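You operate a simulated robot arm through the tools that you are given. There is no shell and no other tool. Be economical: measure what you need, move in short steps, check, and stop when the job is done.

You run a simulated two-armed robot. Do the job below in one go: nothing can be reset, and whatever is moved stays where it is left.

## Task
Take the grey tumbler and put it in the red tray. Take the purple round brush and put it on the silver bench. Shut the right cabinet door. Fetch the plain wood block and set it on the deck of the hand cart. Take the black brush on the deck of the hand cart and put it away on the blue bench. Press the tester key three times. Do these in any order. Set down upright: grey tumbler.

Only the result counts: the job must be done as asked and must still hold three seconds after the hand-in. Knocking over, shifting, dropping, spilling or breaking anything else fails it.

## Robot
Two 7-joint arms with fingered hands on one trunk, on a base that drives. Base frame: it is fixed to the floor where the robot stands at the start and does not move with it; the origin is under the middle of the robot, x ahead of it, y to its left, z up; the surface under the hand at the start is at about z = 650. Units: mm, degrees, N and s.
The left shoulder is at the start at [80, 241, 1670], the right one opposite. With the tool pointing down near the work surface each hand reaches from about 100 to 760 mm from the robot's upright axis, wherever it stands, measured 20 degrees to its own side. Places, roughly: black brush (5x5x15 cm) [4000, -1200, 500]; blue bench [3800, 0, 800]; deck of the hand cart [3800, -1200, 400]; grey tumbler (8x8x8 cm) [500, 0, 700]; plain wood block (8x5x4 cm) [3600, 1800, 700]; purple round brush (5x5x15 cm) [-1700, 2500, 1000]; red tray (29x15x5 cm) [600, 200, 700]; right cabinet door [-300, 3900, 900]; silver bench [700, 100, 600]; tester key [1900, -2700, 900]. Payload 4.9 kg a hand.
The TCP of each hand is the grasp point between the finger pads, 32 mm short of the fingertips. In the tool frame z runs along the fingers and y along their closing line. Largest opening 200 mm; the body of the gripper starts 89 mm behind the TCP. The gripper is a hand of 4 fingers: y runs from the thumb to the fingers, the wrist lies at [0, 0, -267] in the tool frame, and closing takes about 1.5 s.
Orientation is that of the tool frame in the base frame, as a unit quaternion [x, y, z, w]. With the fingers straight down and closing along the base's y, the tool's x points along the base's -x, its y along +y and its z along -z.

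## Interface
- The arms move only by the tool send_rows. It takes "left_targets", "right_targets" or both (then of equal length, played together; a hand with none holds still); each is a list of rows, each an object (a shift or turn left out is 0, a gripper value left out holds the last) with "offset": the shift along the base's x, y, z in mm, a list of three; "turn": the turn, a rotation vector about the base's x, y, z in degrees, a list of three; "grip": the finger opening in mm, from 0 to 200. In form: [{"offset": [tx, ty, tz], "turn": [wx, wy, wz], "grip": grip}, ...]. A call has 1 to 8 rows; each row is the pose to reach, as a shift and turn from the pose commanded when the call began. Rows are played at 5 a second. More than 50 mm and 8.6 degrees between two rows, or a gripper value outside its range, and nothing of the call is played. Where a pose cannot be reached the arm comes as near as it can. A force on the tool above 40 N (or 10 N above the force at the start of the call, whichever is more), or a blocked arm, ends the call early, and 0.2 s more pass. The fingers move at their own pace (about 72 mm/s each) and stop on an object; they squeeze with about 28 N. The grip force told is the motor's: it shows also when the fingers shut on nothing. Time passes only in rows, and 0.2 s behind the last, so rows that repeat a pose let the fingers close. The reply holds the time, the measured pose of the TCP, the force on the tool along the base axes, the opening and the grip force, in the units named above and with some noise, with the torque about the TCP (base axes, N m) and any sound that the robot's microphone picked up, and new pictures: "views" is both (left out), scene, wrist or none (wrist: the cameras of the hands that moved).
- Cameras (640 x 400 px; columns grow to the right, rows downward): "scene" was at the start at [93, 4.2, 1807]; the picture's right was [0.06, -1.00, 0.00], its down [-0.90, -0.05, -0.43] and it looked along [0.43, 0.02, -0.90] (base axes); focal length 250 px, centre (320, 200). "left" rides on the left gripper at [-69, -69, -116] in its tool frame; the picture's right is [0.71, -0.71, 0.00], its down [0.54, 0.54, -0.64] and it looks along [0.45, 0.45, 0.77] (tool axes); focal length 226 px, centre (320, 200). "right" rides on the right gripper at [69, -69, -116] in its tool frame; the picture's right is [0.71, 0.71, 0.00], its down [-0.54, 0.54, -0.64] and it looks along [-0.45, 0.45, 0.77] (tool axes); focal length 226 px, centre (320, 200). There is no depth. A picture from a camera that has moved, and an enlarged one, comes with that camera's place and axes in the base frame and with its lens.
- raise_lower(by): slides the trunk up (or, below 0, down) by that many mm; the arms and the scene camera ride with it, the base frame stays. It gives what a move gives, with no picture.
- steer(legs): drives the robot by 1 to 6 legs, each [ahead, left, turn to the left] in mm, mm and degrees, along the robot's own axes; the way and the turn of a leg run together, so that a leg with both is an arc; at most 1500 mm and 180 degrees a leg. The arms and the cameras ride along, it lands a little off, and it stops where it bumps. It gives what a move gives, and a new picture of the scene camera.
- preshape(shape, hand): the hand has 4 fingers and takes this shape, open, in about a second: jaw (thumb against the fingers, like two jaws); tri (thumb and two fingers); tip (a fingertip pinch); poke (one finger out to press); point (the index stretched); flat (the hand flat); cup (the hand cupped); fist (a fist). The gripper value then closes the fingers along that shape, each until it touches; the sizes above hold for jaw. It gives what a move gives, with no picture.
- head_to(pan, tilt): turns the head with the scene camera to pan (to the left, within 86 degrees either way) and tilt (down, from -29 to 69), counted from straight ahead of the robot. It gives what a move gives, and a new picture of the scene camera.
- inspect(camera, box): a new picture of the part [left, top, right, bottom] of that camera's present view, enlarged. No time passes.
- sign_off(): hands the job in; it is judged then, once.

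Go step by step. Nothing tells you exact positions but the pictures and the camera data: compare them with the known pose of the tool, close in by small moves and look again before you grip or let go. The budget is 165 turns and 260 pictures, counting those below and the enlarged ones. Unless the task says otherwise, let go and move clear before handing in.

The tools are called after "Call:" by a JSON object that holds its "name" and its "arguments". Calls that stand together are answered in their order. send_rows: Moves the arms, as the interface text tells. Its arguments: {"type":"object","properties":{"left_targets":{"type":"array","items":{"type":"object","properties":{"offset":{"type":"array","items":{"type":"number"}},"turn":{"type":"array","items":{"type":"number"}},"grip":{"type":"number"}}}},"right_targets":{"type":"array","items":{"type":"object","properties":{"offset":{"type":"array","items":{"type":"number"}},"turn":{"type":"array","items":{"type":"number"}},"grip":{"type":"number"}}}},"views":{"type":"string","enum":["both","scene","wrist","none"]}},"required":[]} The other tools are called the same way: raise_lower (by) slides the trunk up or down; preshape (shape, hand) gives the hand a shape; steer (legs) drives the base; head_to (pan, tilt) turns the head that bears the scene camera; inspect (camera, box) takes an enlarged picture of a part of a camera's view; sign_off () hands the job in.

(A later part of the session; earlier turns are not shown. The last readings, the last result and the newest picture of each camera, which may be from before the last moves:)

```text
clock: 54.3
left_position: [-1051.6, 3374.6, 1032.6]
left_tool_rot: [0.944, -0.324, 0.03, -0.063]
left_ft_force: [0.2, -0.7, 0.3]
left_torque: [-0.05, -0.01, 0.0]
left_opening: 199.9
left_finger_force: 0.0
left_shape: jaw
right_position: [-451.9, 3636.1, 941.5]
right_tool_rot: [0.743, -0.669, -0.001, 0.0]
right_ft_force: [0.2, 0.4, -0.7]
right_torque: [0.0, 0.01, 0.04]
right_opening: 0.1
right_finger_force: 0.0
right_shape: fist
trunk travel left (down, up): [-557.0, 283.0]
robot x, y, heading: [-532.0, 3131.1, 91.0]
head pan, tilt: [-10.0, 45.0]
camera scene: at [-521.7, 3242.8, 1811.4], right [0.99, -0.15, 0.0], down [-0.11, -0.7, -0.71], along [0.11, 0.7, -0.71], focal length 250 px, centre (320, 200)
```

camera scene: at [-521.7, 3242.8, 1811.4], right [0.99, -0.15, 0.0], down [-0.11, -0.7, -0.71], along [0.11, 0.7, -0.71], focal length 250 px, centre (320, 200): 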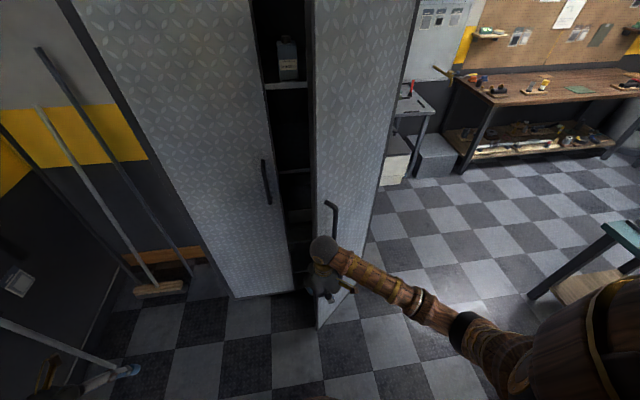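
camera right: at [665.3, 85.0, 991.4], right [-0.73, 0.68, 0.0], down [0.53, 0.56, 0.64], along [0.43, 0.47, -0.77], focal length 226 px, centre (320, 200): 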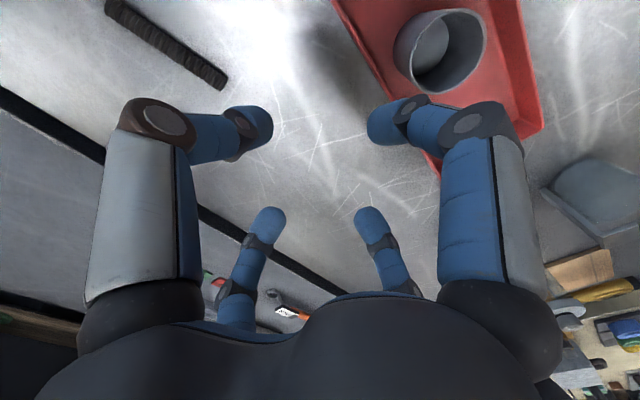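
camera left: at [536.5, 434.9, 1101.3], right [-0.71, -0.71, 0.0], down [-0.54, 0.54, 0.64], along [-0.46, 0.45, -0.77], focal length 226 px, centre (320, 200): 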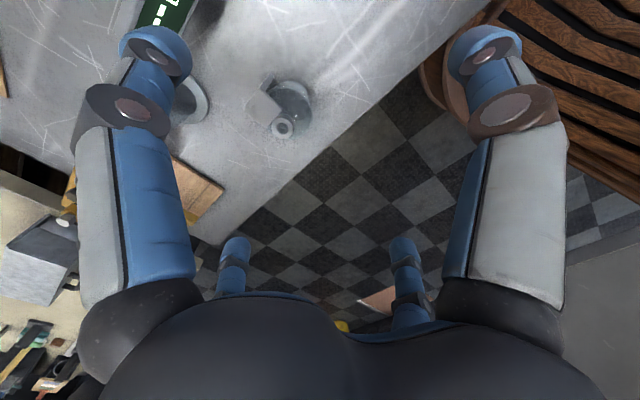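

The door edge is near x -447, so I'll shift the fist 55 mm right onto the panel and push by driving ahead.

Call:
{"name": "send_rows", "arguments": {"right_targets": [{"offset": [30, 0, 0]}, {"offset": [55, 0, 0]}], "views": "none"}}

Call:
{"name": "steer", "arguments": {"legs": [[260, 0, 0]]}}

```text
clock: 54.9
left_position: [-1051.7, 3373.6, 1035.2]
left_tool_rot: [0.944, -0.323, 0.029, -0.063]
left_ft_force: [0.5, -0.4, -0.1]
left_torque: [0.04, 0.01, -0.01]
left_opening: 200.0
left_finger_force: 0.0
left_shape: jaw
right_position: [-396.2, 3634.8, 942.7]
right_tool_rot: [0.743, -0.669, -0.001, 0.0]
right_ft_force: [0.4, 0.2, -0.2]
right_torque: [0.02, -0.02, -0.04]
right_opening: 0.0
right_finger_force: 0.1
right_shape: fist
trunk travel left (down, up): [-557.0, 283.0]
robot x, y, heading: [-535.7, 3132.5, 91.3]
head pan, tilt: [-10.0, 45.0]
```

```text
clock: 56.0
left_position: [-1050.4, 3452.5, 1036.9]
left_tool_rot: [0.943, -0.324, 0.029, -0.062]
left_ft_force: [0.5, 0.5, 1.0]
left_torque: [-0.04, 0.06, 0.0]
left_opening: 200.0
left_finger_force: 0.1
left_shape: jaw
right_position: [-395.9, 3711.2, 942.4]
right_tool_rot: [0.745, -0.667, -0.001, 0.005]
right_ft_force: [-0.2, 0.2, -0.1]
right_torque: [-0.04, 0.06, 0.01]
right_opening: 0.1
right_finger_force: 0.1
right_shape: fist
trunk travel left (down, up): [-557.0, 283.0]
robot x, y, heading: [-538.5, 3212.8, 91.1]
head pan, tilt: [-10.0, 45.0]
stopped in leg 1: the force on the tool passed its limit at 70 N (the readings are from after the stop); the commanded pose is now the measured one
camera scene: at [-516.7, 3320.0, 1811.4], right [0.99, -0.15, 0.0], down [-0.11, -0.7, -0.71], along [0.11, 0.7, -0.71], focal length 250 px, centre (320, 200)
```

scene: 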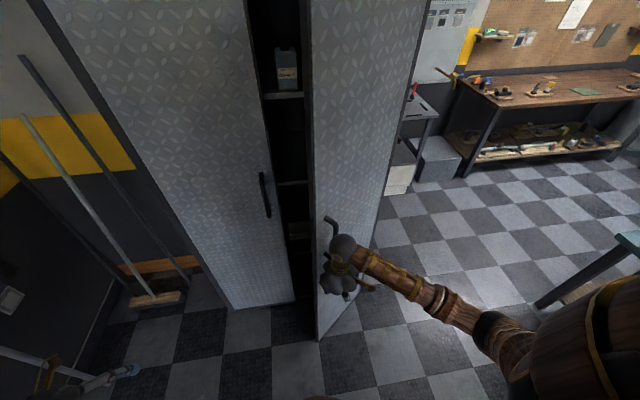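

The fist is touching the door; driving pushes too hard. I'll push slowly with the arm instead.

Call:
{"name": "send_rows", "arguments": {"right_targets": [{"offset": [0, 10, 0]}, {"offset": [0, 20, 0]}, {"offset": [0, 30, 0]}, {"offset": [-2, 42, 0]}, {"offset": [-4, 54, 0]}, {"offset": [-6, 66, 0]}, {"offset": [-8, 78, 0]}, {"offset": [-10, 90, 0]}], "views": "scene"}}

```text
clock: 57.8
left_position: [-1054.7, 3453.6, 1032.8]
left_tool_rot: [0.943, -0.325, 0.03, -0.062]
left_ft_force: [0.0, -0.2, 0.3]
left_torque: [0.0, -0.04, 0.04]
left_opening: 199.9
left_finger_force: 0.1
left_shape: jaw
right_position: [-410.0, 3801.3, 943.3]
right_tool_rot: [0.745, -0.667, 0.0, 0.003]
right_ft_force: [0.0, 0.1, -0.1]
right_torque: [0.09, 0.04, 0.04]
right_opening: 0.0
right_finger_force: 0.1
right_shape: fist
trunk travel left (down, up): [-557.0, 283.0]
robot x, y, heading: [-536.9, 3208.1, 91.0]
head pan, tilt: [-10.0, 45.0]
camera scene: at [-524.0, 3322.1, 1811.3], right [0.99, -0.15, 0.0], down [-0.11, -0.7, -0.71], along [0.11, 0.7, -0.71], focal length 250 px, centre (320, 200)
```

scene: 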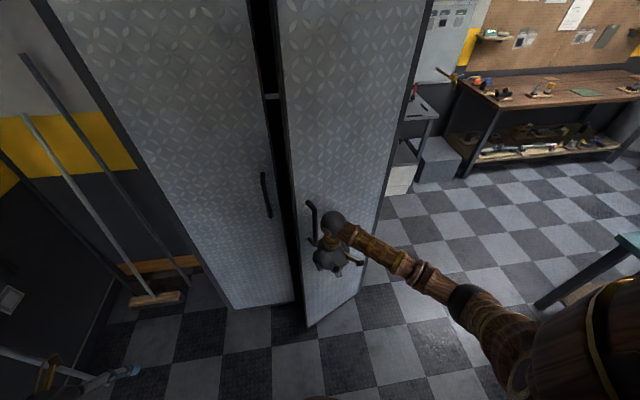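

The door is swinging shut. I'll keep pushing slowly.

Call:
{"name": "send_rows", "arguments": {"right_targets": [{"offset": [-5, 12, 0]}, {"offset": [-10, 24, 0]}, {"offset": [-15, 36, 0]}, {"offset": [-20, 48, 0]}, {"offset": [-25, 60, 0]}, {"offset": [-30, 72, 0]}, {"offset": [-35, 84, 0]}, {"offset": [-40, 96, 0]}], "views": "scene"}}

```text
clock: 59.6
left_position: [-1054.8, 3454.5, 1033.2]
left_tool_rot: [0.943, -0.325, 0.029, -0.062]
left_ft_force: [-0.2, -0.6, 1.0]
left_torque: [-0.01, -0.01, 0.0]
left_opening: 199.8
left_finger_force: 0.1
left_shape: jaw
right_position: [-449.5, 3895.5, 941.3]
right_tool_rot: [0.745, -0.667, 0.0, 0.004]
right_ft_force: [0.4, -0.5, 0.2]
right_torque: [0.03, 0.0, -0.03]
right_opening: 0.1
right_finger_force: 0.1
right_shape: fist
trunk travel left (down, up): [-557.0, 283.0]
robot x, y, heading: [-536.2, 3210.7, 91.1]
head pan, tilt: [-10.0, 45.0]
camera scene: at [-524.0, 3322.6, 1811.3], right [0.99, -0.15, 0.0], down [-0.11, -0.7, -0.71], along [0.11, 0.7, -0.71], focal length 250 px, centre (320, 200)
```

scene: 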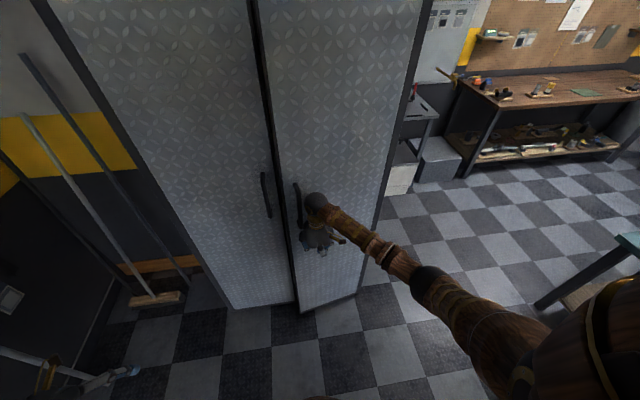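

The door is nearly shut, but the arm is near its reach. I'll retract 110 mm, drive ahead, then push again.

Call:
{"name": "send_rows", "arguments": {"right_targets": [{"offset": [0, -45, 0]}, {"offset": [0, -90, 0]}, {"offset": [0, -130, 0]}], "views": "none"}}

Call:
{"name": "steer", "arguments": {"legs": [[115, 0, 0]]}}

Call:
{"name": "send_rows", "arguments": {"right_targets": [{"offset": [0, 12, 0]}, {"offset": [-5, 24, 0]}, {"offset": [-10, 36, 0]}, {"offset": [-10, 48, 0]}, {"offset": [-15, 60, 0]}, {"offset": [-20, 72, 0]}, {"offset": [-25, 84, 0]}, {"offset": [-30, 96, 0]}], "views": "scene"}}

```text
clock: 60.4
left_position: [-1054.2, 3453.1, 1034.3]
left_tool_rot: [0.943, -0.325, 0.03, -0.062]
left_ft_force: [-0.7, -0.3, 0.2]
left_torque: [0.01, -0.02, 0.0]
left_opening: 199.8
left_finger_force: 0.0
left_shape: jaw
right_position: [-449.5, 3767.8, 943.1]
right_tool_rot: [0.744, -0.668, -0.001, 0.004]
right_ft_force: [0.4, 0.4, 0.8]
right_torque: [0.01, -0.02, -0.02]
right_opening: 0.0
right_finger_force: 0.1
right_shape: fist
trunk travel left (down, up): [-557.0, 283.0]
robot x, y, heading: [-536.1, 3207.3, 91.2]
head pan, tilt: [-10.0, 45.0]
```

```text
clock: 61.6
left_position: [-1057.3, 3568.0, 1035.6]
left_tool_rot: [0.944, -0.323, 0.029, -0.062]
left_ft_force: [1.0, 1.3, -0.8]
left_torque: [0.04, 0.01, -0.01]
left_opening: 200.0
left_finger_force: 0.1
left_shape: jaw
right_position: [-452.2, 3884.7, 943.2]
right_tool_rot: [0.745, -0.667, 0.0, 0.003]
right_ft_force: [0.2, -0.4, 0.1]
right_torque: [0.02, 0.04, 0.0]
right_opening: 0.1
right_finger_force: 0.0
right_shape: fist
trunk travel left (down, up): [-557.0, 283.0]
robot x, y, heading: [-542.4, 3327.7, 90.9]
head pan, tilt: [-10.0, 45.0]
camera scene: at [-526.4, 3436.3, 1811.6], right [0.99, -0.15, 0.0], down [-0.11, -0.7, -0.71], along [0.11, 0.7, -0.71], focal length 250 px, centre (320, 200)
```

scene: 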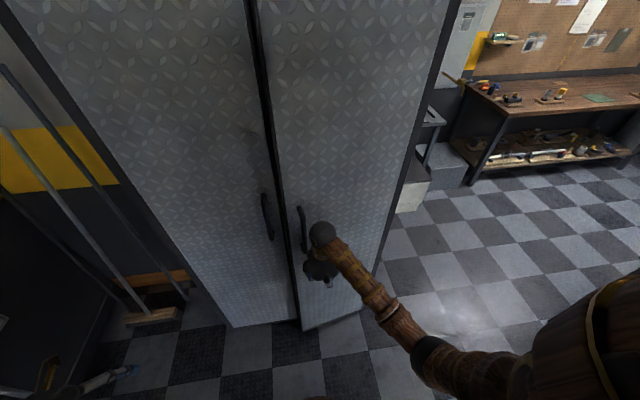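

```text
clock: 63.3
left_position: [-1055.7, 3569.0, 1035.3]
left_tool_rot: [0.943, -0.324, 0.03, -0.062]
left_ft_force: [0.4, -0.6, 0.4]
left_torque: [0.02, -0.01, -0.01]
left_opening: 200.2
left_finger_force: 0.0
left_shape: jaw
right_position: [-474.3, 3966.4, 942.4]
right_tool_rot: [0.745, -0.667, 0.002, 0.005]
right_ft_force: [1.8, -6.4, 3.7]
right_torque: [0.81, 0.39, 0.11]
right_opening: 0.0
right_finger_force: 0.1
right_shape: fist
trunk travel left (down, up): [-557.0, 283.0]
robot x, y, heading: [-541.8, 3330.3, 90.9]
head pan, tilt: [-10.0, 45.0]
stopped in row 8 (right hand): the force on the tool passed its limit at 46 N (the readings are from after the stop); the commanded pose is now the measured one
camera scene: at [-524.3, 3434.9, 1811.6], right [0.99, -0.15, 0.0], down [-0.11, -0.7, -0.71], along [0.11, 0.7, -0.71], focal length 250 px, centre (320, 200)
```

scene: 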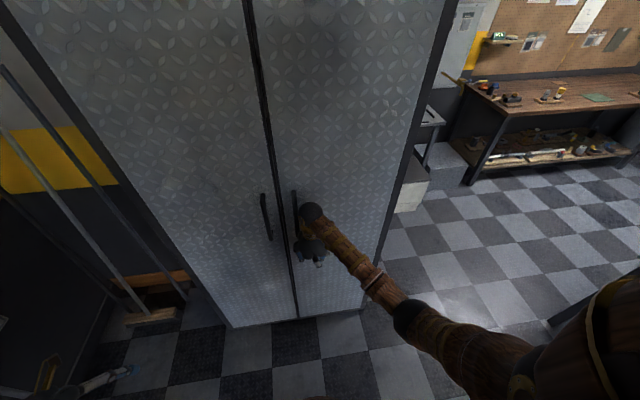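

The door met a firm stop. I'll check that it's flush with the left door.

Call:
{"name": "inspect", "arguments": {"camera": "scene", "box": [210, 240, 390, 350]}}

Call:
{"name": "send_rows", "arguments": {"right_targets": [{"offset": [0, -40, 0]}, {"offset": [0, -80, 0]}, {"offset": [0, -120, 0]}], "views": "scene"}}

```text
3.56 times, centred on (300, 295) of scene
camera zoom: at [-524.3, 3434.9, 1811.6], right [0.99, -0.15, 0.0], down [-0.11, -0.7, -0.71], along [0.11, 0.7, -0.71], focal length 889 px, centre (391, -138)
```

zoom: 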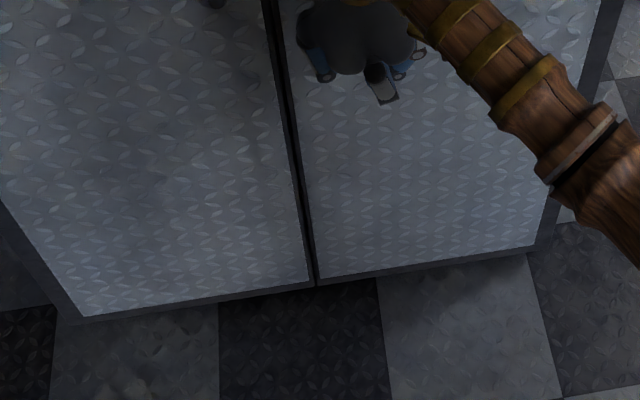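

```text
clock: 64.1
left_position: [-1056.9, 3569.6, 1036.1]
left_tool_rot: [0.944, -0.324, 0.029, -0.063]
left_ft_force: [-0.4, -0.3, -0.1]
left_torque: [0.01, -0.03, 0.01]
left_opening: 199.7
left_finger_force: 0.1
left_shape: jaw
right_position: [-479.0, 3848.1, 940.8]
right_tool_rot: [0.745, -0.667, 0.003, 0.005]
right_ft_force: [-0.3, -0.3, -0.4]
right_torque: [-0.03, 0.02, 0.01]
right_opening: 0.1
right_finger_force: 0.0
right_shape: fist
trunk travel left (down, up): [-557.0, 283.0]
robot x, y, heading: [-540.7, 3324.9, 91.2]
head pan, tilt: [-10.0, 45.0]
camera scene: at [-527.2, 3437.8, 1811.5], right [0.99, -0.15, 0.0], down [-0.11, -0.7, -0.71], along [0.11, 0.7, -0.71], focal length 250 px, centre (320, 200)
```

scene: 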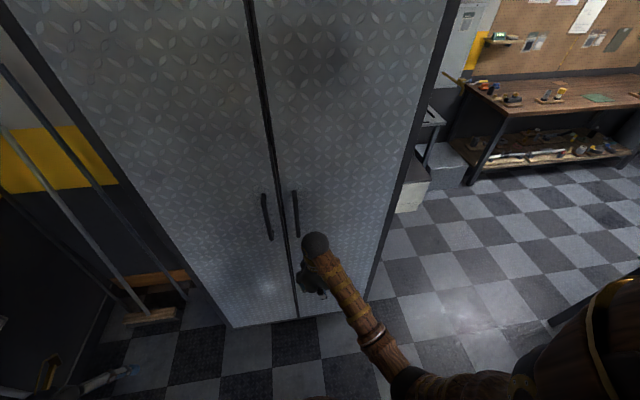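

The door is shut and flush. Now I'll go for the purple brush: back off, turn to face the west wall, and reopen the right hand.

Call:
{"name": "preshape", "arguments": {"shape": "jaw", "hand": "right"}}

Call:
{"name": "steer", "arguments": {"legs": [[-820, 0, 0], [0, 0, 88]]}}

Call:
{"name": "head_to", "arguments": {"pan": 0, "tilt": 35}}

```text
clock: 65.0
left_position: [-1057.1, 3570.8, 1034.2]
left_tool_rot: [0.943, -0.324, 0.03, -0.062]
left_ft_force: [0.0, -0.7, 0.3]
left_torque: [0.04, -0.01, -0.01]
left_opening: 200.1
left_finger_force: 0.1
left_shape: jaw
right_position: [-477.6, 3848.9, 940.8]
right_tool_rot: [0.745, -0.667, 0.003, 0.006]
right_ft_force: [0.0, -0.6, 0.5]
right_torque: [0.03, 0.0, -0.01]
right_opening: 199.9
right_finger_force: 0.0
right_shape: jaw
trunk travel left (down, up): [-557.0, 283.0]
robot x, y, heading: [-542.5, 3329.7, 91.1]
head pan, tilt: [-10.0, 45.0]
```

```text
clock: 73.2
left_position: [-785.8, 1990.2, 1034.5]
left_tool_rot: [0.904, 0.421, -0.022, -0.065]
left_ft_force: [0.0, -0.2, -0.6]
left_torque: [0.0, -0.01, 0.04]
left_opening: 200.2
left_finger_force: 0.0
left_shape: jaw
right_position: [-1042.9, 2579.2, 941.1]
right_tool_rot: [0.999, 0.036, 0.006, 0.001]
right_ft_force: [0.2, 0.5, -0.4]
right_torque: [-0.01, -0.01, -0.03]
right_opening: 199.6
right_finger_force: 0.0
right_shape: jaw
trunk travel left (down, up): [-557.0, 283.0]
robot x, y, heading: [-524.4, 2497.1, 179.1]
head pan, tilt: [-10.0, 45.0]
camera scene: at [-632.6, 2514.5, 1811.4], right [0.19, 0.98, 0.0], down [0.69, -0.14, -0.71], along [-0.69, 0.14, -0.71], focal length 250 px, centre (320, 200)
```

scene: 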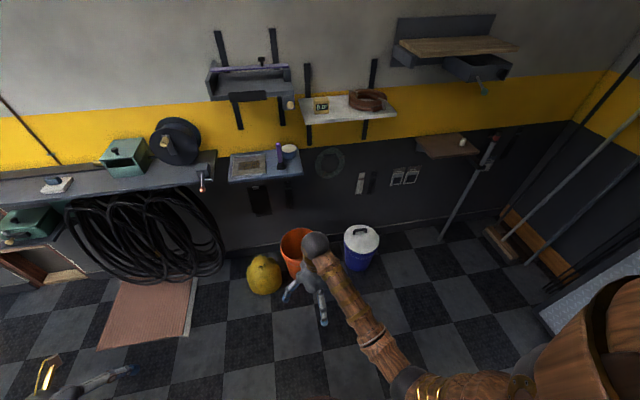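

```text
clock: 73.9
left_position: [-785.9, 1990.3, 1034.7]
left_tool_rot: [0.905, 0.42, -0.021, -0.065]
left_ft_force: [-0.4, -0.1, -0.2]
left_torque: [0.04, -0.04, 0.0]
left_opening: 200.1
left_finger_force: 0.0
left_shape: jaw
right_position: [-1041.4, 2578.5, 939.9]
right_tool_rot: [0.999, 0.037, 0.006, 0.001]
right_ft_force: [0.1, 0.0, -0.3]
right_torque: [0.0, 0.01, 0.01]
right_opening: 200.0
right_finger_force: 0.1
right_shape: jaw
trunk travel left (down, up): [-557.0, 283.0]
robot x, y, heading: [-523.7, 2501.4, 179.2]
head pan, tilt: [0.0, 35.0]
camera scene: at [-640.7, 2500.4, 1826.1], right [0.02, 1.0, 0.0], down [0.57, -0.01, -0.82], along [-0.82, 0.02, -0.57], focal length 250 px, centre (320, 200)
```

scene: 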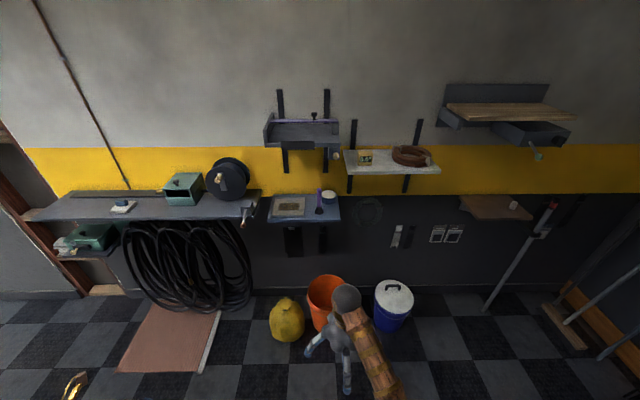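

I see the brush on a small wall shelf, with a dish on its right and a plate on its left. I'll zoom in.

Call:
{"name": "inspect", "arguments": {"camera": "scene", "box": [250, 100, 390, 240]}}

```text
2.86 times, centred on (320, 170) of scene
camera zoom: at [-640.7, 2500.4, 1826.1], right [0.02, 1.0, 0.0], down [0.57, -0.01, -0.82], along [-0.82, 0.02, -0.57], focal length 715 px, centre (320, 286)
```

zoom: 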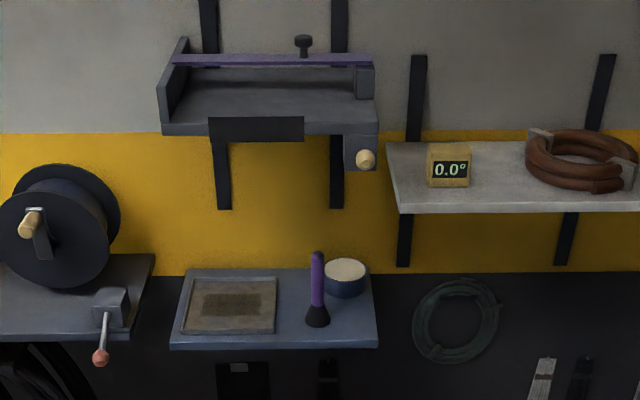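

The brush is at about [-1713, 2522], standing on a shelf at z about 990, with another shelf above it from z 1300 up. I'll raise the right hand and tilt it 30° toward the wall to come in under that shelf, then drive closer.

Call:
{"name": "send_rows", "arguments": {"right_targets": [{"offset": [0, 0, 45], "turn": [0, 5, 0]}, {"offset": [0, -10, 90], "turn": [0, 10, 0]}, {"offset": [0, -20, 135], "turn": [0, 15, 0]}, {"offset": [0, -30, 180], "turn": [0, 20, 0]}, {"offset": [0, -40, 225], "turn": [0, 25, 0]}, {"offset": [0, -50, 270], "turn": [0, 30, 0]}, {"offset": [0, -56, 300], "turn": [0, 30, 0], "grip": 150}], "views": "none"}}

Call:
{"name": "steer", "arguments": {"legs": [[400, 0, 0]]}}

```text
clock: 75.7
left_position: [-784.9, 1987.4, 1033.9]
left_tool_rot: [0.904, 0.421, -0.022, -0.068]
left_ft_force: [0.4, -0.1, 0.0]
left_torque: [0.02, 0.01, -0.01]
left_opening: 199.9
left_finger_force: 0.0
left_shape: jaw
right_position: [-1093.1, 2761.3, 1243.7]
right_tool_rot: [0.945, -0.208, -0.244, -0.071]
right_ft_force: [-0.9, 0.0, 0.0]
right_torque: [0.02, 0.05, -0.01]
right_opening: 150.2
right_finger_force: 0.0
right_shape: jaw
right hand out of reach, approached as far as the arm can: row 2, 3
trunk travel left (down, up): [-557.0, 283.0]
robot x, y, heading: [-522.2, 2499.7, 179.1]
head pan, tilt: [0.0, 35.0]
stopped in row 7 (right hand): the arm was blocked; the commanded pose is now the measured one
```

```text
clock: 78.2
left_position: [-1182.6, 1997.0, 1034.5]
left_tool_rot: [0.904, 0.421, -0.022, -0.066]
left_ft_force: [0.4, 0.2, 0.0]
left_torque: [0.01, 0.03, -0.04]
left_opening: 199.8
left_finger_force: 0.1
left_shape: jaw
right_position: [-1488.7, 2771.3, 1242.9]
right_tool_rot: [0.945, -0.207, -0.244, -0.07]
right_ft_force: [-0.4, 0.4, 0.2]
right_torque: [0.0, 0.06, 0.01]
right_opening: 150.2
right_finger_force: 0.0
right_shape: jaw
trunk travel left (down, up): [-557.0, 283.0]
robot x, y, heading: [-921.9, 2507.2, 178.9]
head pan, tilt: [0.0, 35.0]
camera scene: at [-1036.0, 2507.2, 1826.3], right [0.02, 1.0, 0.0], down [0.57, -0.01, -0.82], along [-0.82, 0.01, -0.57], focal length 250 px, centre (320, 200)
```

scene: 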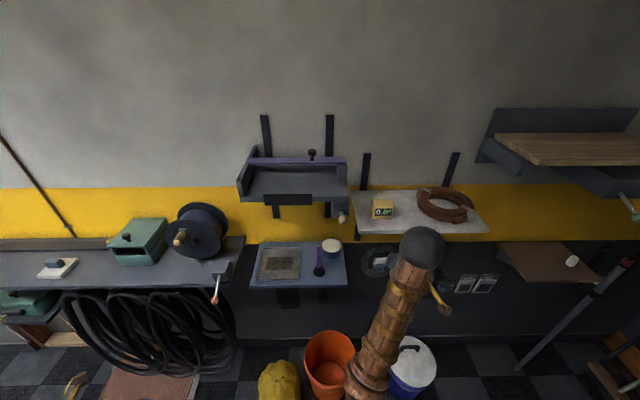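

The arm was blocked high up, so raising the trunk will keep it comfortable. I'll raise the trunk 180 mm and lower and centre the hand relative to the body.

Call:
{"name": "raise_lower", "arguments": {"by": 180}}

Call:
{"name": "send_rows", "arguments": {"right_targets": [{"offset": [0, -20, -40]}, {"offset": [0, -40, -80]}, {"offset": [0, -60, -120]}, {"offset": [0, -80, -160]}, {"offset": [0, -110, -180]}, {"offset": [0, -140, -190]}], "views": "both"}}

```text
clock: 80.2
left_position: [-1184.0, 1996.3, 1214.1]
left_tool_rot: [0.905, 0.42, -0.022, -0.064]
left_ft_force: [0.2, -0.1, -0.3]
left_torque: [-0.03, -0.01, 0.0]
left_opening: 200.0
left_finger_force: 0.0
left_shape: jaw
right_position: [-1490.1, 2771.2, 1423.7]
right_tool_rot: [0.945, -0.207, -0.242, -0.07]
right_ft_force: [-0.9, -0.6, -0.5]
right_torque: [-0.01, 0.0, -0.01]
right_opening: 150.3
right_finger_force: 0.1
right_shape: jaw
trunk travel left (down, up): [-737.0, 103.0]
robot x, y, heading: [-923.0, 2507.0, 179.0]
head pan, tilt: [0.0, 35.0]
```

```text
clock: 81.6
left_position: [-1184.1, 1995.6, 1213.5]
left_tool_rot: [0.904, 0.421, -0.021, -0.067]
left_ft_force: [0.0, -1.1, -0.8]
left_torque: [0.02, 0.01, -0.02]
left_opening: 200.0
left_finger_force: 0.1
left_shape: jaw
right_position: [-1491.0, 2628.3, 1231.6]
right_tool_rot: [0.945, -0.207, -0.243, -0.07]
right_ft_force: [0.3, 0.1, -0.5]
right_torque: [0.0, 0.0, 0.0]
right_opening: 149.9
right_finger_force: 0.0
right_shape: jaw
trunk travel left (down, up): [-737.0, 103.0]
robot x, y, heading: [-916.9, 2505.3, 179.1]
head pan, tilt: [0.0, 35.0]
camera scene: at [-1038.5, 2505.4, 2006.1], right [0.02, 1.0, 0.0], down [0.57, -0.01, -0.82], along [-0.82, 0.02, -0.57], focal length 250 px, centre (320, 200)
camera right: at [-1356.6, 2638.8, 1302.3], right [0.26, -0.89, -0.37], down [-0.39, -0.45, 0.81], along [-0.89, -0.07, -0.46], focal length 226 px, centre (320, 200)
```

scene: 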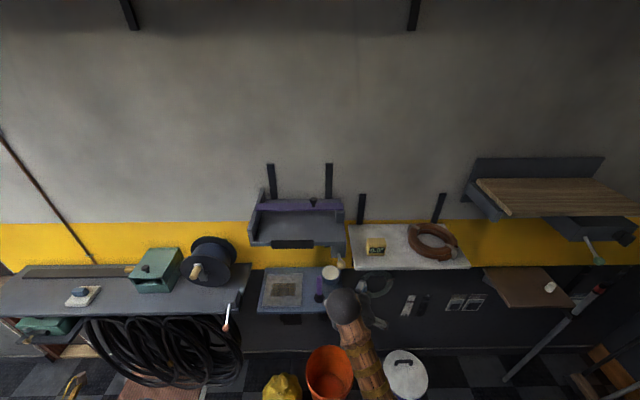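
right: 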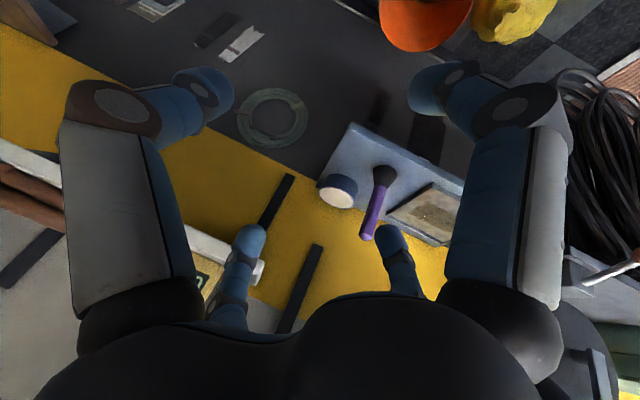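

The brush is now well triangulated at [-1713, 2513], z 994–1142. I'll drive left first, then ahead to the pregrasp position.

Call:
{"name": "steer", "arguments": {"legs": [[0, 110, 0], [165, 0, 0]]}}

Call:
{"name": "send_rows", "arguments": {"right_targets": [{"offset": [0, 0, 0]}], "views": "wrist"}}

```text
clock: 83.8
left_position: [-1346.2, 1887.1, 1214.0]
left_tool_rot: [0.904, 0.421, -0.023, -0.066]
left_ft_force: [0.1, -0.3, -0.2]
left_torque: [0.03, 0.04, 0.02]
left_opening: 199.9
left_finger_force: 0.0
left_shape: jaw
right_position: [-1653.2, 2519.7, 1233.2]
right_tool_rot: [0.945, -0.206, -0.244, -0.07]
right_ft_force: [0.6, 1.2, 0.5]
right_torque: [0.03, 0.01, -0.03]
right_opening: 150.1
right_finger_force: 0.0
right_shape: jaw
trunk travel left (down, up): [-737.0, 103.0]
robot x, y, heading: [-1087.4, 2396.6, 179.1]
head pan, tilt: [0.0, 35.0]
camera scene: at [-1199.4, 2397.2, 2006.5], right [0.02, 1.0, 0.0], down [0.57, -0.01, -0.82], along [-0.82, 0.01, -0.57], focal length 250 px, centre (320, 200)
```

scene: 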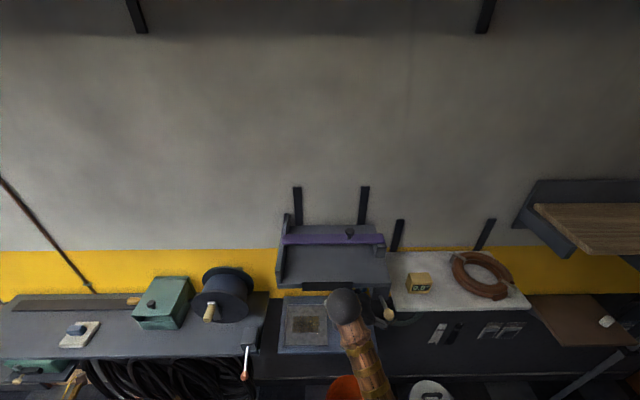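

```text
clock: 84.2
left_position: [-1350.7, 1887.7, 1213.8]
left_tool_rot: [0.905, 0.421, -0.021, -0.065]
left_ft_force: [-0.7, 0.1, 0.0]
left_torque: [-0.01, -0.02, -0.01]
left_opening: 200.1
left_finger_force: 0.2
left_shape: jaw
right_position: [-1657.6, 2522.0, 1231.2]
right_tool_rot: [0.945, -0.208, -0.243, -0.07]
right_ft_force: [0.3, 1.1, 0.5]
right_torque: [-0.01, -0.03, 0.03]
right_opening: 150.1
right_finger_force: 0.0
right_shape: jaw
trunk travel left (down, up): [-737.0, 103.0]
robot x, y, heading: [-1086.1, 2395.8, 179.1]
head pan, tilt: [0.0, 35.0]
camera right: at [-1523.4, 2532.0, 1302.4], right [0.26, -0.89, -0.37], down [-0.39, -0.45, 0.81], along [-0.88, -0.07, -0.46], focal length 226 px, centre (320, 200)
```

right: 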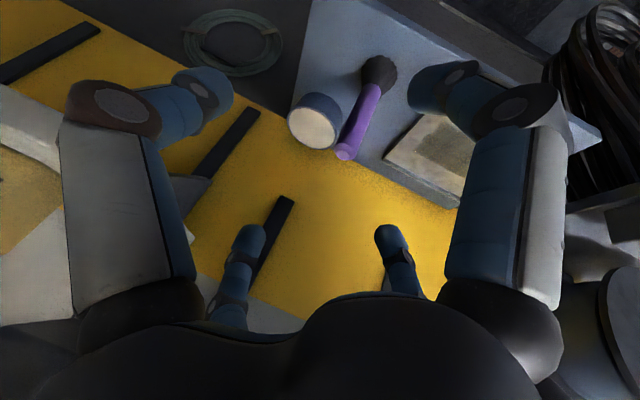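

Refined brush position is [-1706, 2516]. I'll advance along the tool axis so the handle ends up between the fingers.

Call:
{"name": "send_rows", "arguments": {"right_targets": [{"offset": [0, -32, -30]}, {"offset": [-16, -24, -62]}, {"offset": [-32, -15, -95]}], "views": "wrist"}}

```text
clock: 85.0
left_position: [-1349.2, 1889.7, 1213.8]
left_tool_rot: [0.905, 0.421, -0.022, -0.065]
left_ft_force: [0.8, 0.8, 0.7]
left_torque: [-0.05, -0.01, -0.02]
left_opening: 200.0
left_finger_force: 0.0
left_shape: jaw
right_position: [-1689.3, 2506.6, 1137.4]
right_tool_rot: [0.945, -0.207, -0.242, -0.07]
right_ft_force: [-0.7, -0.2, -0.2]
right_torque: [-0.03, -0.03, 0.0]
right_opening: 150.2
right_finger_force: 0.2
right_shape: jaw
trunk travel left (down, up): [-737.0, 103.0]
robot x, y, heading: [-1086.1, 2397.0, 178.8]
head pan, tilt: [0.0, 35.0]
camera right: at [-1555.0, 2517.1, 1207.3], right [0.26, -0.89, -0.37], down [-0.38, -0.45, 0.81], along [-0.89, -0.07, -0.46], focal length 226 px, centre (320, 200)
```

right: 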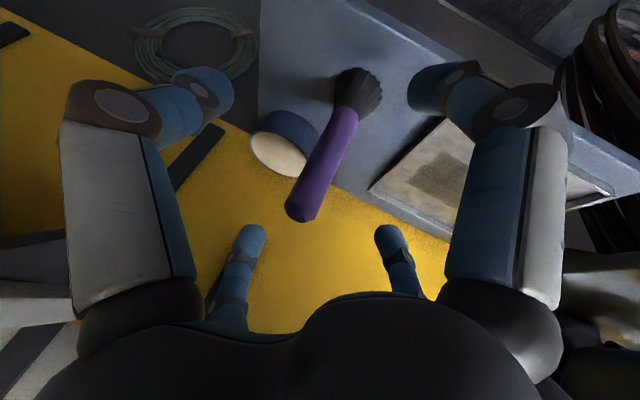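

The handle runs between the fingers. I'll advance the last bit and close.

Call:
{"name": "send_rows", "arguments": {"right_targets": [{"offset": [-8, 8, -16]}, {"offset": [-17, 16, -32]}, {"offset": [-17, 16, -32], "grip": 10}, {"offset": [-17, 16, -32]}, {"offset": [-17, 16, -32]}, {"offset": [-17, 16, -32]}, {"offset": [-17, 16, -32]}, {"offset": [-17, 16, -32]}], "views": "wrist"}}

```text
clock: 86.8
left_position: [-1348.9, 1888.4, 1213.3]
left_tool_rot: [0.904, 0.421, -0.021, -0.065]
left_ft_force: [-0.8, 0.0, 0.4]
left_torque: [0.03, 0.0, 0.0]
left_opening: 199.9
left_finger_force: 0.1
left_shape: jaw
right_position: [-1704.9, 2523.2, 1105.7]
right_tool_rot: [0.945, -0.207, -0.242, -0.07]
right_ft_force: [0.2, -0.2, -0.1]
right_torque: [-0.06, -0.03, 0.0]
right_opening: 16.1
right_finger_force: 28.3
right_shape: jaw
trunk travel left (down, up): [-737.0, 103.0]
robot x, y, heading: [-1086.8, 2395.9, 179.2]
head pan, tilt: [0.0, 35.0]
camera right: at [-1571.2, 2533.1, 1176.4], right [0.26, -0.89, -0.37], down [-0.38, -0.45, 0.81], along [-0.88, -0.07, -0.46], focal length 226 px, centre (320, 200)
```

right: 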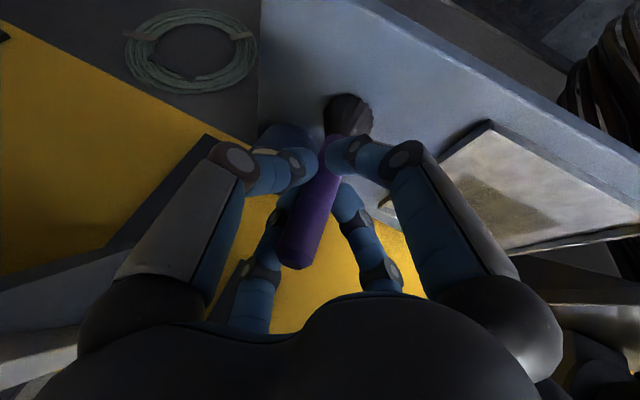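

Gripped at 16 mm opening. I'll lift straight up and away from the wall shelf.

Call:
{"name": "send_rows", "arguments": {"right_targets": [{"offset": [0, 0, 20]}, {"offset": [5, 0, 45]}, {"offset": [25, 0, 65]}, {"offset": [55, -10, 80]}, {"offset": [90, -20, 90]}], "views": "both"}}

```text
clock: 88.0
left_position: [-1347.9, 1888.6, 1214.3]
left_tool_rot: [0.904, 0.422, -0.021, -0.067]
left_ft_force: [0.1, 0.0, 0.1]
left_torque: [0.0, 0.01, -0.02]
left_opening: 200.1
left_finger_force: 0.1
left_shape: jaw
right_position: [-1615.4, 2502.5, 1198.1]
right_tool_rot: [0.945, -0.207, -0.243, -0.07]
right_ft_force: [0.2, 0.0, -0.8]
right_torque: [-0.01, -0.01, 0.01]
right_opening: 16.2
right_finger_force: 28.1
right_shape: jaw
trunk travel left (down, up): [-737.0, 103.0]
robot x, y, heading: [-1090.5, 2394.6, 179.1]
head pan, tilt: [0.0, 35.0]
camera scene: at [-1201.9, 2398.8, 2006.3], right [0.02, 1.0, 0.0], down [0.57, -0.01, -0.82], along [-0.82, 0.01, -0.57], focal length 250 px, centre (320, 200)
camera right: at [-1481.0, 2512.3, 1267.5], right [0.26, -0.89, -0.37], down [-0.38, -0.45, 0.81], along [-0.89, -0.07, -0.46], focal length 226 px, centre (320, 200)
```

scene: 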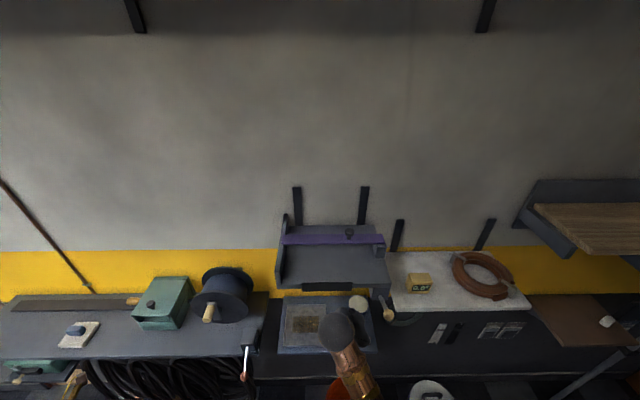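
right: 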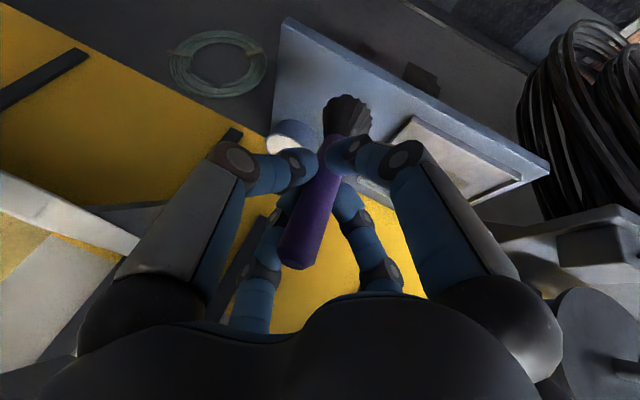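

The brush is held. I'll back off, turn around, and slide along the corridor to the silver bench.

Call:
{"name": "steer", "arguments": {"legs": [[-600, 0, 0], [0, 0, -90], [0, 0, -89], [0, -1250, 0], [0, -1280, 0]]}}

Call:
{"name": "head_to", "arguments": {"pan": -5, "tilt": 50}}

```text
clock: 110.9
left_position: [-192.0, 380.4, 1213.7]
left_tool_rot: [-0.434, 0.898, -0.065, 0.023]
left_ft_force: [-0.3, -0.2, -0.3]
left_torque: [-0.04, 0.01, 0.0]
left_opening: 200.1
left_finger_force: 0.0
left_shape: jaw
right_position: [91.5, -224.4, 1196.6]
right_tool_rot: [0.194, 0.948, -0.067, 0.243]
right_ft_force: [-0.4, 0.3, -1.1]
right_torque: [0.01, 0.03, -0.02]
right_opening: 16.0
right_finger_force: 28.0
right_shape: jaw
trunk travel left (down, up): [-737.0, 103.0]
robot x, y, heading: [-440.9, -133.7, 0.4]
head pan, tilt: [0.0, 35.0]
camera scene: at [-320.6, -132.0, 2006.2], right [0.01, -1.0, 0.0], down [-0.57, -0.01, -0.82], along [0.82, 0.01, -0.57], focal length 250 px, centre (320, 200)
```

scene: 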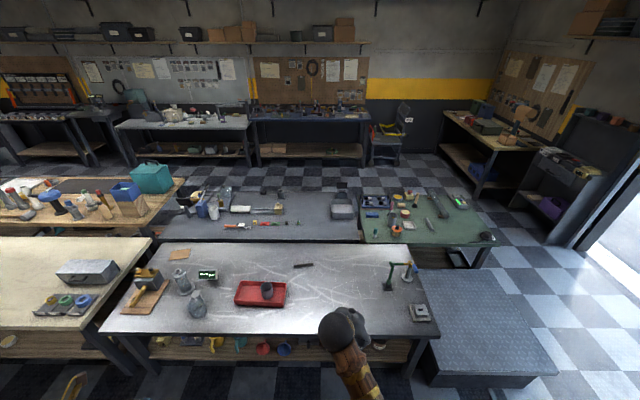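

```text
clock: 111.7
left_position: [-190.4, 380.4, 1213.9]
left_tool_rot: [-0.433, 0.899, -0.064, 0.022]
left_ft_force: [0.8, 0.8, -0.8]
left_torque: [0.0, 0.0, 0.02]
left_opening: 200.1
left_finger_force: 0.1
left_shape: jaw
right_position: [91.2, -226.5, 1195.8]
right_tool_rot: [0.195, 0.948, -0.067, 0.244]
right_ft_force: [-0.2, 0.3, -0.7]
right_torque: [-0.02, -0.02, 0.01]
right_opening: 16.0
right_finger_force: 28.4
right_shape: jaw
trunk travel left (down, up): [-737.0, 103.0]
robot x, y, heading: [-436.0, -136.5, 0.8]
head pan, tilt: [-5.0, 50.0]
camera scene: at [-331.9, -140.2, 1984.5], right [-0.08, -1.0, 0.0], down [-0.76, 0.06, -0.64], along [0.64, -0.05, -0.77], focal length 250 px, centre (320, 200)
```

scene: 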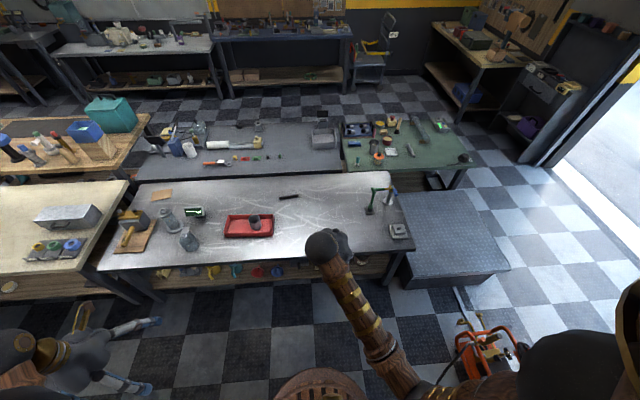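

The silver bench's right part is free around [540, -230]. I'll drive up, lower the trunk, and check.

Call:
{"name": "steer", "arguments": {"legs": [[440, 0, 0]]}}

Call:
{"name": "raise_lower", "arguments": {"by": -330}}

Call:
{"name": "send_rows", "arguments": {"right_targets": [{"offset": [0, 0, -30]}], "views": "both"}}

```text
clock: 114.4
left_position: [249.3, 384.1, 1215.1]
left_tool_rot: [-0.433, 0.899, -0.066, 0.022]
left_ft_force: [-0.7, 0.5, -0.2]
left_torque: [-0.01, -0.01, -0.01]
left_opening: 199.9
left_finger_force: 0.0
left_shape: jaw
right_position: [533.8, -223.7, 1196.7]
right_tool_rot: [0.195, 0.948, -0.068, 0.244]
right_ft_force: [0.3, 0.4, -0.6]
right_torque: [-0.01, 0.02, -0.03]
right_opening: 16.0
right_finger_force: 27.6
right_shape: jaw
trunk travel left (down, up): [-737.0, 103.0]
robot x, y, heading: [7.6, -130.0, 0.6]
head pan, tilt: [-5.0, 50.0]
camera scene: at [108.7, -136.4, 1984.6], right [-0.08, -1.0, 0.0], down [-0.76, 0.06, -0.64], along [0.64, -0.05, -0.77], focal length 250 px, centre (320, 200)
```

scene: 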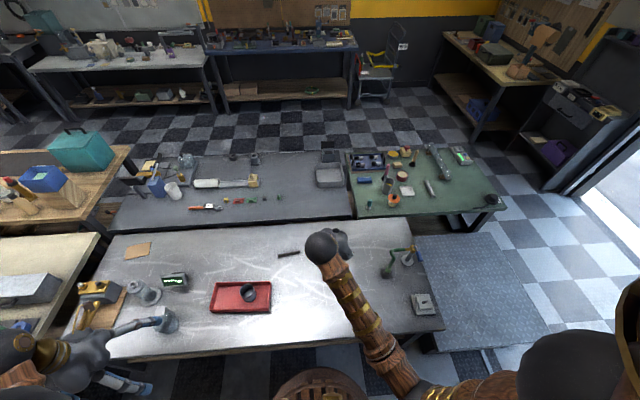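

```text
clock: 117.6
left_position: [252.3, 383.3, 883.6]
left_tool_rot: [-0.433, 0.899, -0.065, 0.023]
left_ft_force: [-0.3, 0.5, -0.2]
left_torque: [0.01, 0.03, 0.05]
left_opening: 199.8
left_finger_force: 0.1
left_shape: jaw
right_position: [534.3, -224.1, 865.7]
right_tool_rot: [0.195, 0.948, -0.067, 0.243]
right_ft_force: [-0.5, -1.1, -0.6]
right_torque: [0.02, 0.01, -0.02]
right_opening: 16.0
right_finger_force: 27.7
right_shape: jaw
trunk travel left (down, up): [-407.0, 433.0]
robot x, y, heading: [0.6, -127.5, 0.6]
head pan, tilt: [-5.0, 50.0]
```

```text
clock: 118.0
left_position: [252.6, 382.7, 884.7]
left_tool_rot: [-0.434, 0.898, -0.065, 0.022]
left_ft_force: [-0.6, 0.0, -0.6]
left_torque: [0.02, 0.0, 0.01]
left_opening: 200.0
left_finger_force: 0.0
left_shape: jaw
right_position: [536.1, -223.0, 837.2]
right_tool_rot: [0.194, 0.948, -0.067, 0.245]
right_ft_force: [0.4, -0.3, -0.6]
right_torque: [-0.03, 0.06, 0.02]
right_opening: 16.2
right_finger_force: 28.5
right_shape: jaw
trunk travel left (down, up): [-407.0, 433.0]
robot x, y, heading: [3.7, -131.6, 0.3]
head pan, tilt: [-5.0, 50.0]
camera scene: at [111.9, -136.7, 1654.5], right [-0.08, -1.0, 0.0], down [-0.76, 0.06, -0.64], along [0.64, -0.05, -0.77], focal length 250 px, centre (320, 200)
camera right: at [402.2, -237.8, 907.5], right [-0.28, 0.89, -0.37], down [0.37, 0.46, 0.81], along [0.88, 0.09, -0.46], focal length 226 px, centre (320, 200)
```

scene: 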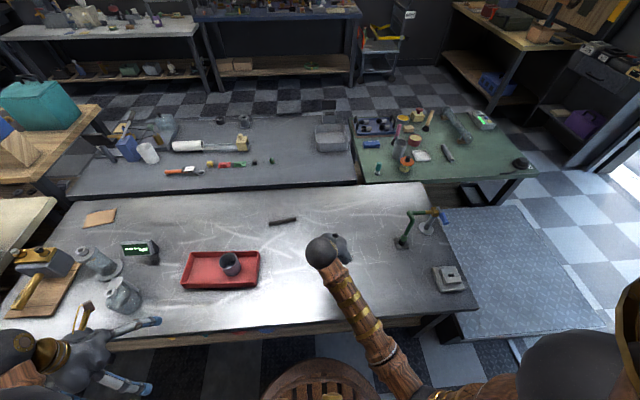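
right: 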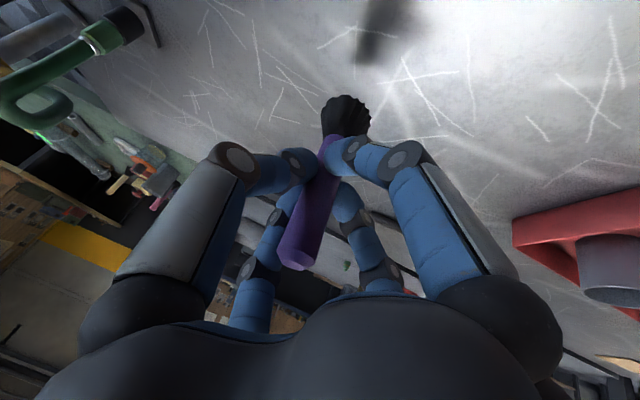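

The spot is clear. I'll lower until the brush touches the bench.

Call:
{"name": "send_rows", "arguments": {"right_targets": [{"offset": [0, 0, -35]}, {"offset": [0, 0, -60]}, {"offset": [0, 0, -66]}, {"offset": [0, 0, -69]}, {"offset": [0, 0, -71]}, {"offset": [0, 0, -73]}], "views": "wrist"}}

```text
clock: 119.4
left_position: [252.2, 383.4, 883.8]
left_tool_rot: [-0.433, 0.899, -0.065, 0.023]
left_ft_force: [-0.3, 0.3, -0.2]
left_torque: [0.03, -0.01, 0.01]
left_opening: 200.3
left_finger_force: 0.0
left_shape: jaw
right_position: [536.3, -222.9, 763.8]
right_tool_rot: [0.196, 0.948, -0.067, 0.243]
right_ft_force: [-0.2, 0.7, -0.9]
right_torque: [-0.02, 0.01, 0.0]
right_opening: 16.0
right_finger_force: 28.2
right_shape: jaw
trunk travel left (down, up): [-407.0, 433.0]
robot x, y, heading: [3.9, -130.2, 0.7]
head pan, tilt: [-5.0, 50.0]
camera right: at [402.0, -237.6, 833.8], right [-0.29, 0.89, -0.37], down [0.37, 0.46, 0.81], along [0.88, 0.09, -0.46], focal length 226 px, centre (320, 200)
```

right: 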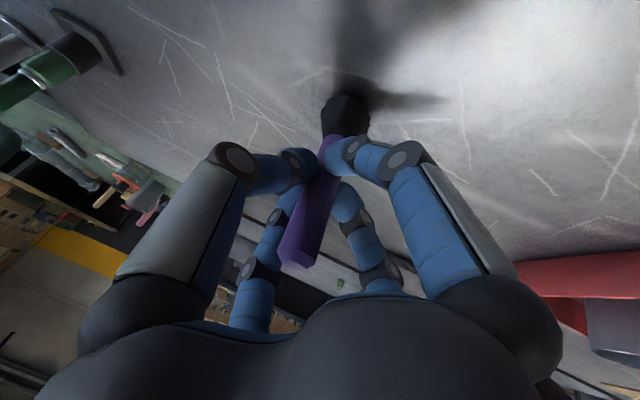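

Nearly touching; I'll step down further until a contact force shows.

Call:
{"name": "send_rows", "arguments": {"right_targets": [{"offset": [0, 0, -2]}, {"offset": [0, 0, -4]}], "views": "none"}}

Call:
{"name": "send_rows", "arguments": {"right_targets": [{"offset": [0, 0, -1.5]}, {"offset": [0, 0, -3]}], "views": "none"}}

```text
clock: 120.0
left_position: [251.8, 383.2, 883.9]
left_tool_rot: [-0.433, 0.899, -0.064, 0.022]
left_ft_force: [0.0, -1.3, 0.1]
left_torque: [0.0, -0.03, 0.04]
left_opening: 200.0
left_finger_force: 0.1
left_shape: jaw
right_position: [535.4, -223.7, 759.3]
right_tool_rot: [0.195, 0.948, -0.067, 0.243]
right_ft_force: [-0.5, -0.1, -0.7]
right_torque: [-0.03, 0.0, 0.02]
right_opening: 16.2
right_finger_force: 27.8
right_shape: jaw
trunk travel left (down, up): [-407.0, 433.0]
robot x, y, heading: [2.9, -131.9, 0.6]
head pan, tilt: [-5.0, 50.0]
```

```text
clock: 120.6
left_position: [252.0, 383.6, 883.5]
left_tool_rot: [-0.433, 0.899, -0.064, 0.023]
left_ft_force: [0.3, -0.3, 0.6]
left_torque: [0.0, -0.01, -0.01]
left_opening: 199.9
left_finger_force: 0.0
left_shape: jaw
right_position: [536.0, -223.8, 757.5]
right_tool_rot: [0.195, 0.948, -0.068, 0.243]
right_ft_force: [0.2, -0.5, 0.1]
right_torque: [0.02, -0.04, 0.02]
right_opening: 16.1
right_finger_force: 27.9
right_shape: jaw
trunk travel left (down, up): [-407.0, 433.0]
robot x, y, heading: [3.0, -134.0, 0.6]
head pan, tilt: [-5.0, 50.0]
```

Call:
{"name": "send_rows", "arguments": {"right_targets": [{"offset": [0, 0, -2]}, {"offset": [0, 0, -4]}], "views": "wrist"}}

Call:
{"name": "send_rows", "arguments": {"right_targets": [{"offset": [0, 0, -2]}, {"offset": [0, 0, -4]}], "views": "none"}}

```text
clock: 121.2
left_position: [250.2, 383.0, 883.5]
left_tool_rot: [-0.433, 0.899, -0.066, 0.023]
left_ft_force: [-0.6, 0.0, 0.0]
left_torque: [-0.03, -0.01, 0.03]
left_opening: 200.1
left_finger_force: 0.0
left_shape: jaw
right_position: [535.3, -223.2, 755.0]
right_tool_rot: [0.195, 0.947, -0.067, 0.246]
right_ft_force: [1.3, -1.8, 20.7]
right_torque: [-0.14, -0.07, 0.02]
right_opening: 16.5
right_finger_force: 27.7
right_shape: jaw
trunk travel left (down, up): [-407.0, 433.0]
robot x, y, heading: [1.0, -128.5, 0.1]
head pan, tilt: [-5.0, 50.0]
camera right: at [401.5, -237.1, 824.8], right [-0.28, 0.89, -0.37], down [0.37, 0.46, 0.81], along [0.89, 0.09, -0.46], focal length 226 px, centre (320, 200)
```

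right: 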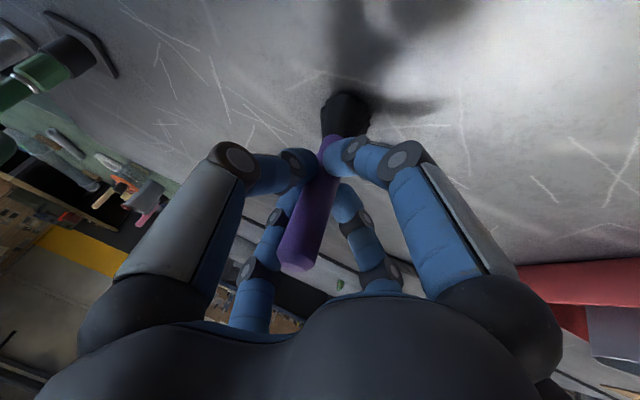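

```text
clock: 121.8
left_position: [252.3, 383.8, 883.8]
left_tool_rot: [-0.433, 0.899, -0.065, 0.022]
left_ft_force: [1.6, -0.4, -0.4]
left_torque: [0.03, 0.04, -0.01]
left_opening: 200.0
left_finger_force: 0.0
left_shape: jaw
right_position: [538.0, -222.6, 754.5]
right_tool_rot: [0.195, 0.946, -0.065, 0.249]
right_ft_force: [-4.0, -0.2, 22.5]
right_torque: [0.07, 0.51, 0.08]
right_opening: 16.7
right_finger_force: 27.9
right_shape: jaw
trunk travel left (down, up): [-407.0, 433.0]
robot x, y, heading: [2.4, -130.7, 0.6]
head pan, tilt: [-5.0, 50.0]
stopped in row 2 (right hand): the force on the tool passed its limit at 42 N (the readings are from after the stop); the commanded pose is now the measured one
```

Firm contact. I'll open the fingers and retreat along the tool axis.

Call:
{"name": "send_rows", "arguments": {"right_targets": [{"offset": [0, 0, 1], "grip": 130}, {"offset": [0, 0, 1]}, {"offset": [0, 0, 1]}, {"offset": [0, 0, 1]}, {"offset": [-15, 8, 31]}, {"offset": [-32, 17, 65]}, {"offset": [-48, 26, 98]}, {"offset": [-65, 35, 131]}], "views": "wrist"}}

```text
clock: 123.6
left_position: [252.4, 383.9, 884.3]
left_tool_rot: [-0.433, 0.899, -0.064, 0.023]
left_ft_force: [-0.1, -0.1, -0.5]
left_torque: [0.02, -0.04, 0.0]
left_opening: 199.9
left_finger_force: 0.2
left_shape: jaw
right_position: [471.4, -188.1, 882.9]
right_tool_rot: [0.196, 0.947, -0.067, 0.247]
right_ft_force: [-1.2, -0.2, 0.9]
right_torque: [0.01, -0.02, -0.03]
right_opening: 129.9
right_finger_force: 0.0
right_shape: jaw
trunk travel left (down, up): [-407.0, 433.0]
robot x, y, heading: [5.9, -131.3, 0.7]
head pan, tilt: [-5.0, 50.0]
camera right: at [337.1, -202.0, 952.8], right [-0.28, 0.89, -0.37], down [0.37, 0.46, 0.81], along [0.89, 0.09, -0.45], focal length 226 px, centre (320, 200)
```

right: 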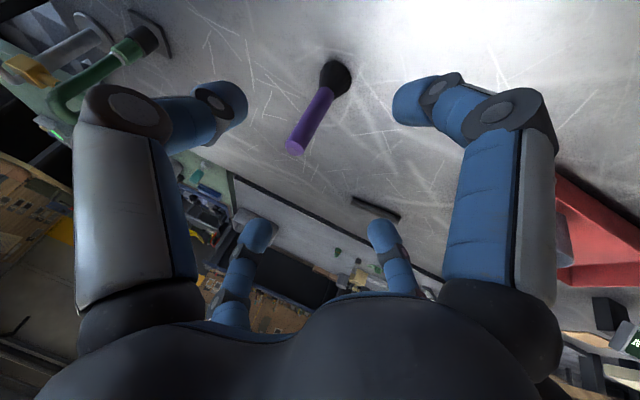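

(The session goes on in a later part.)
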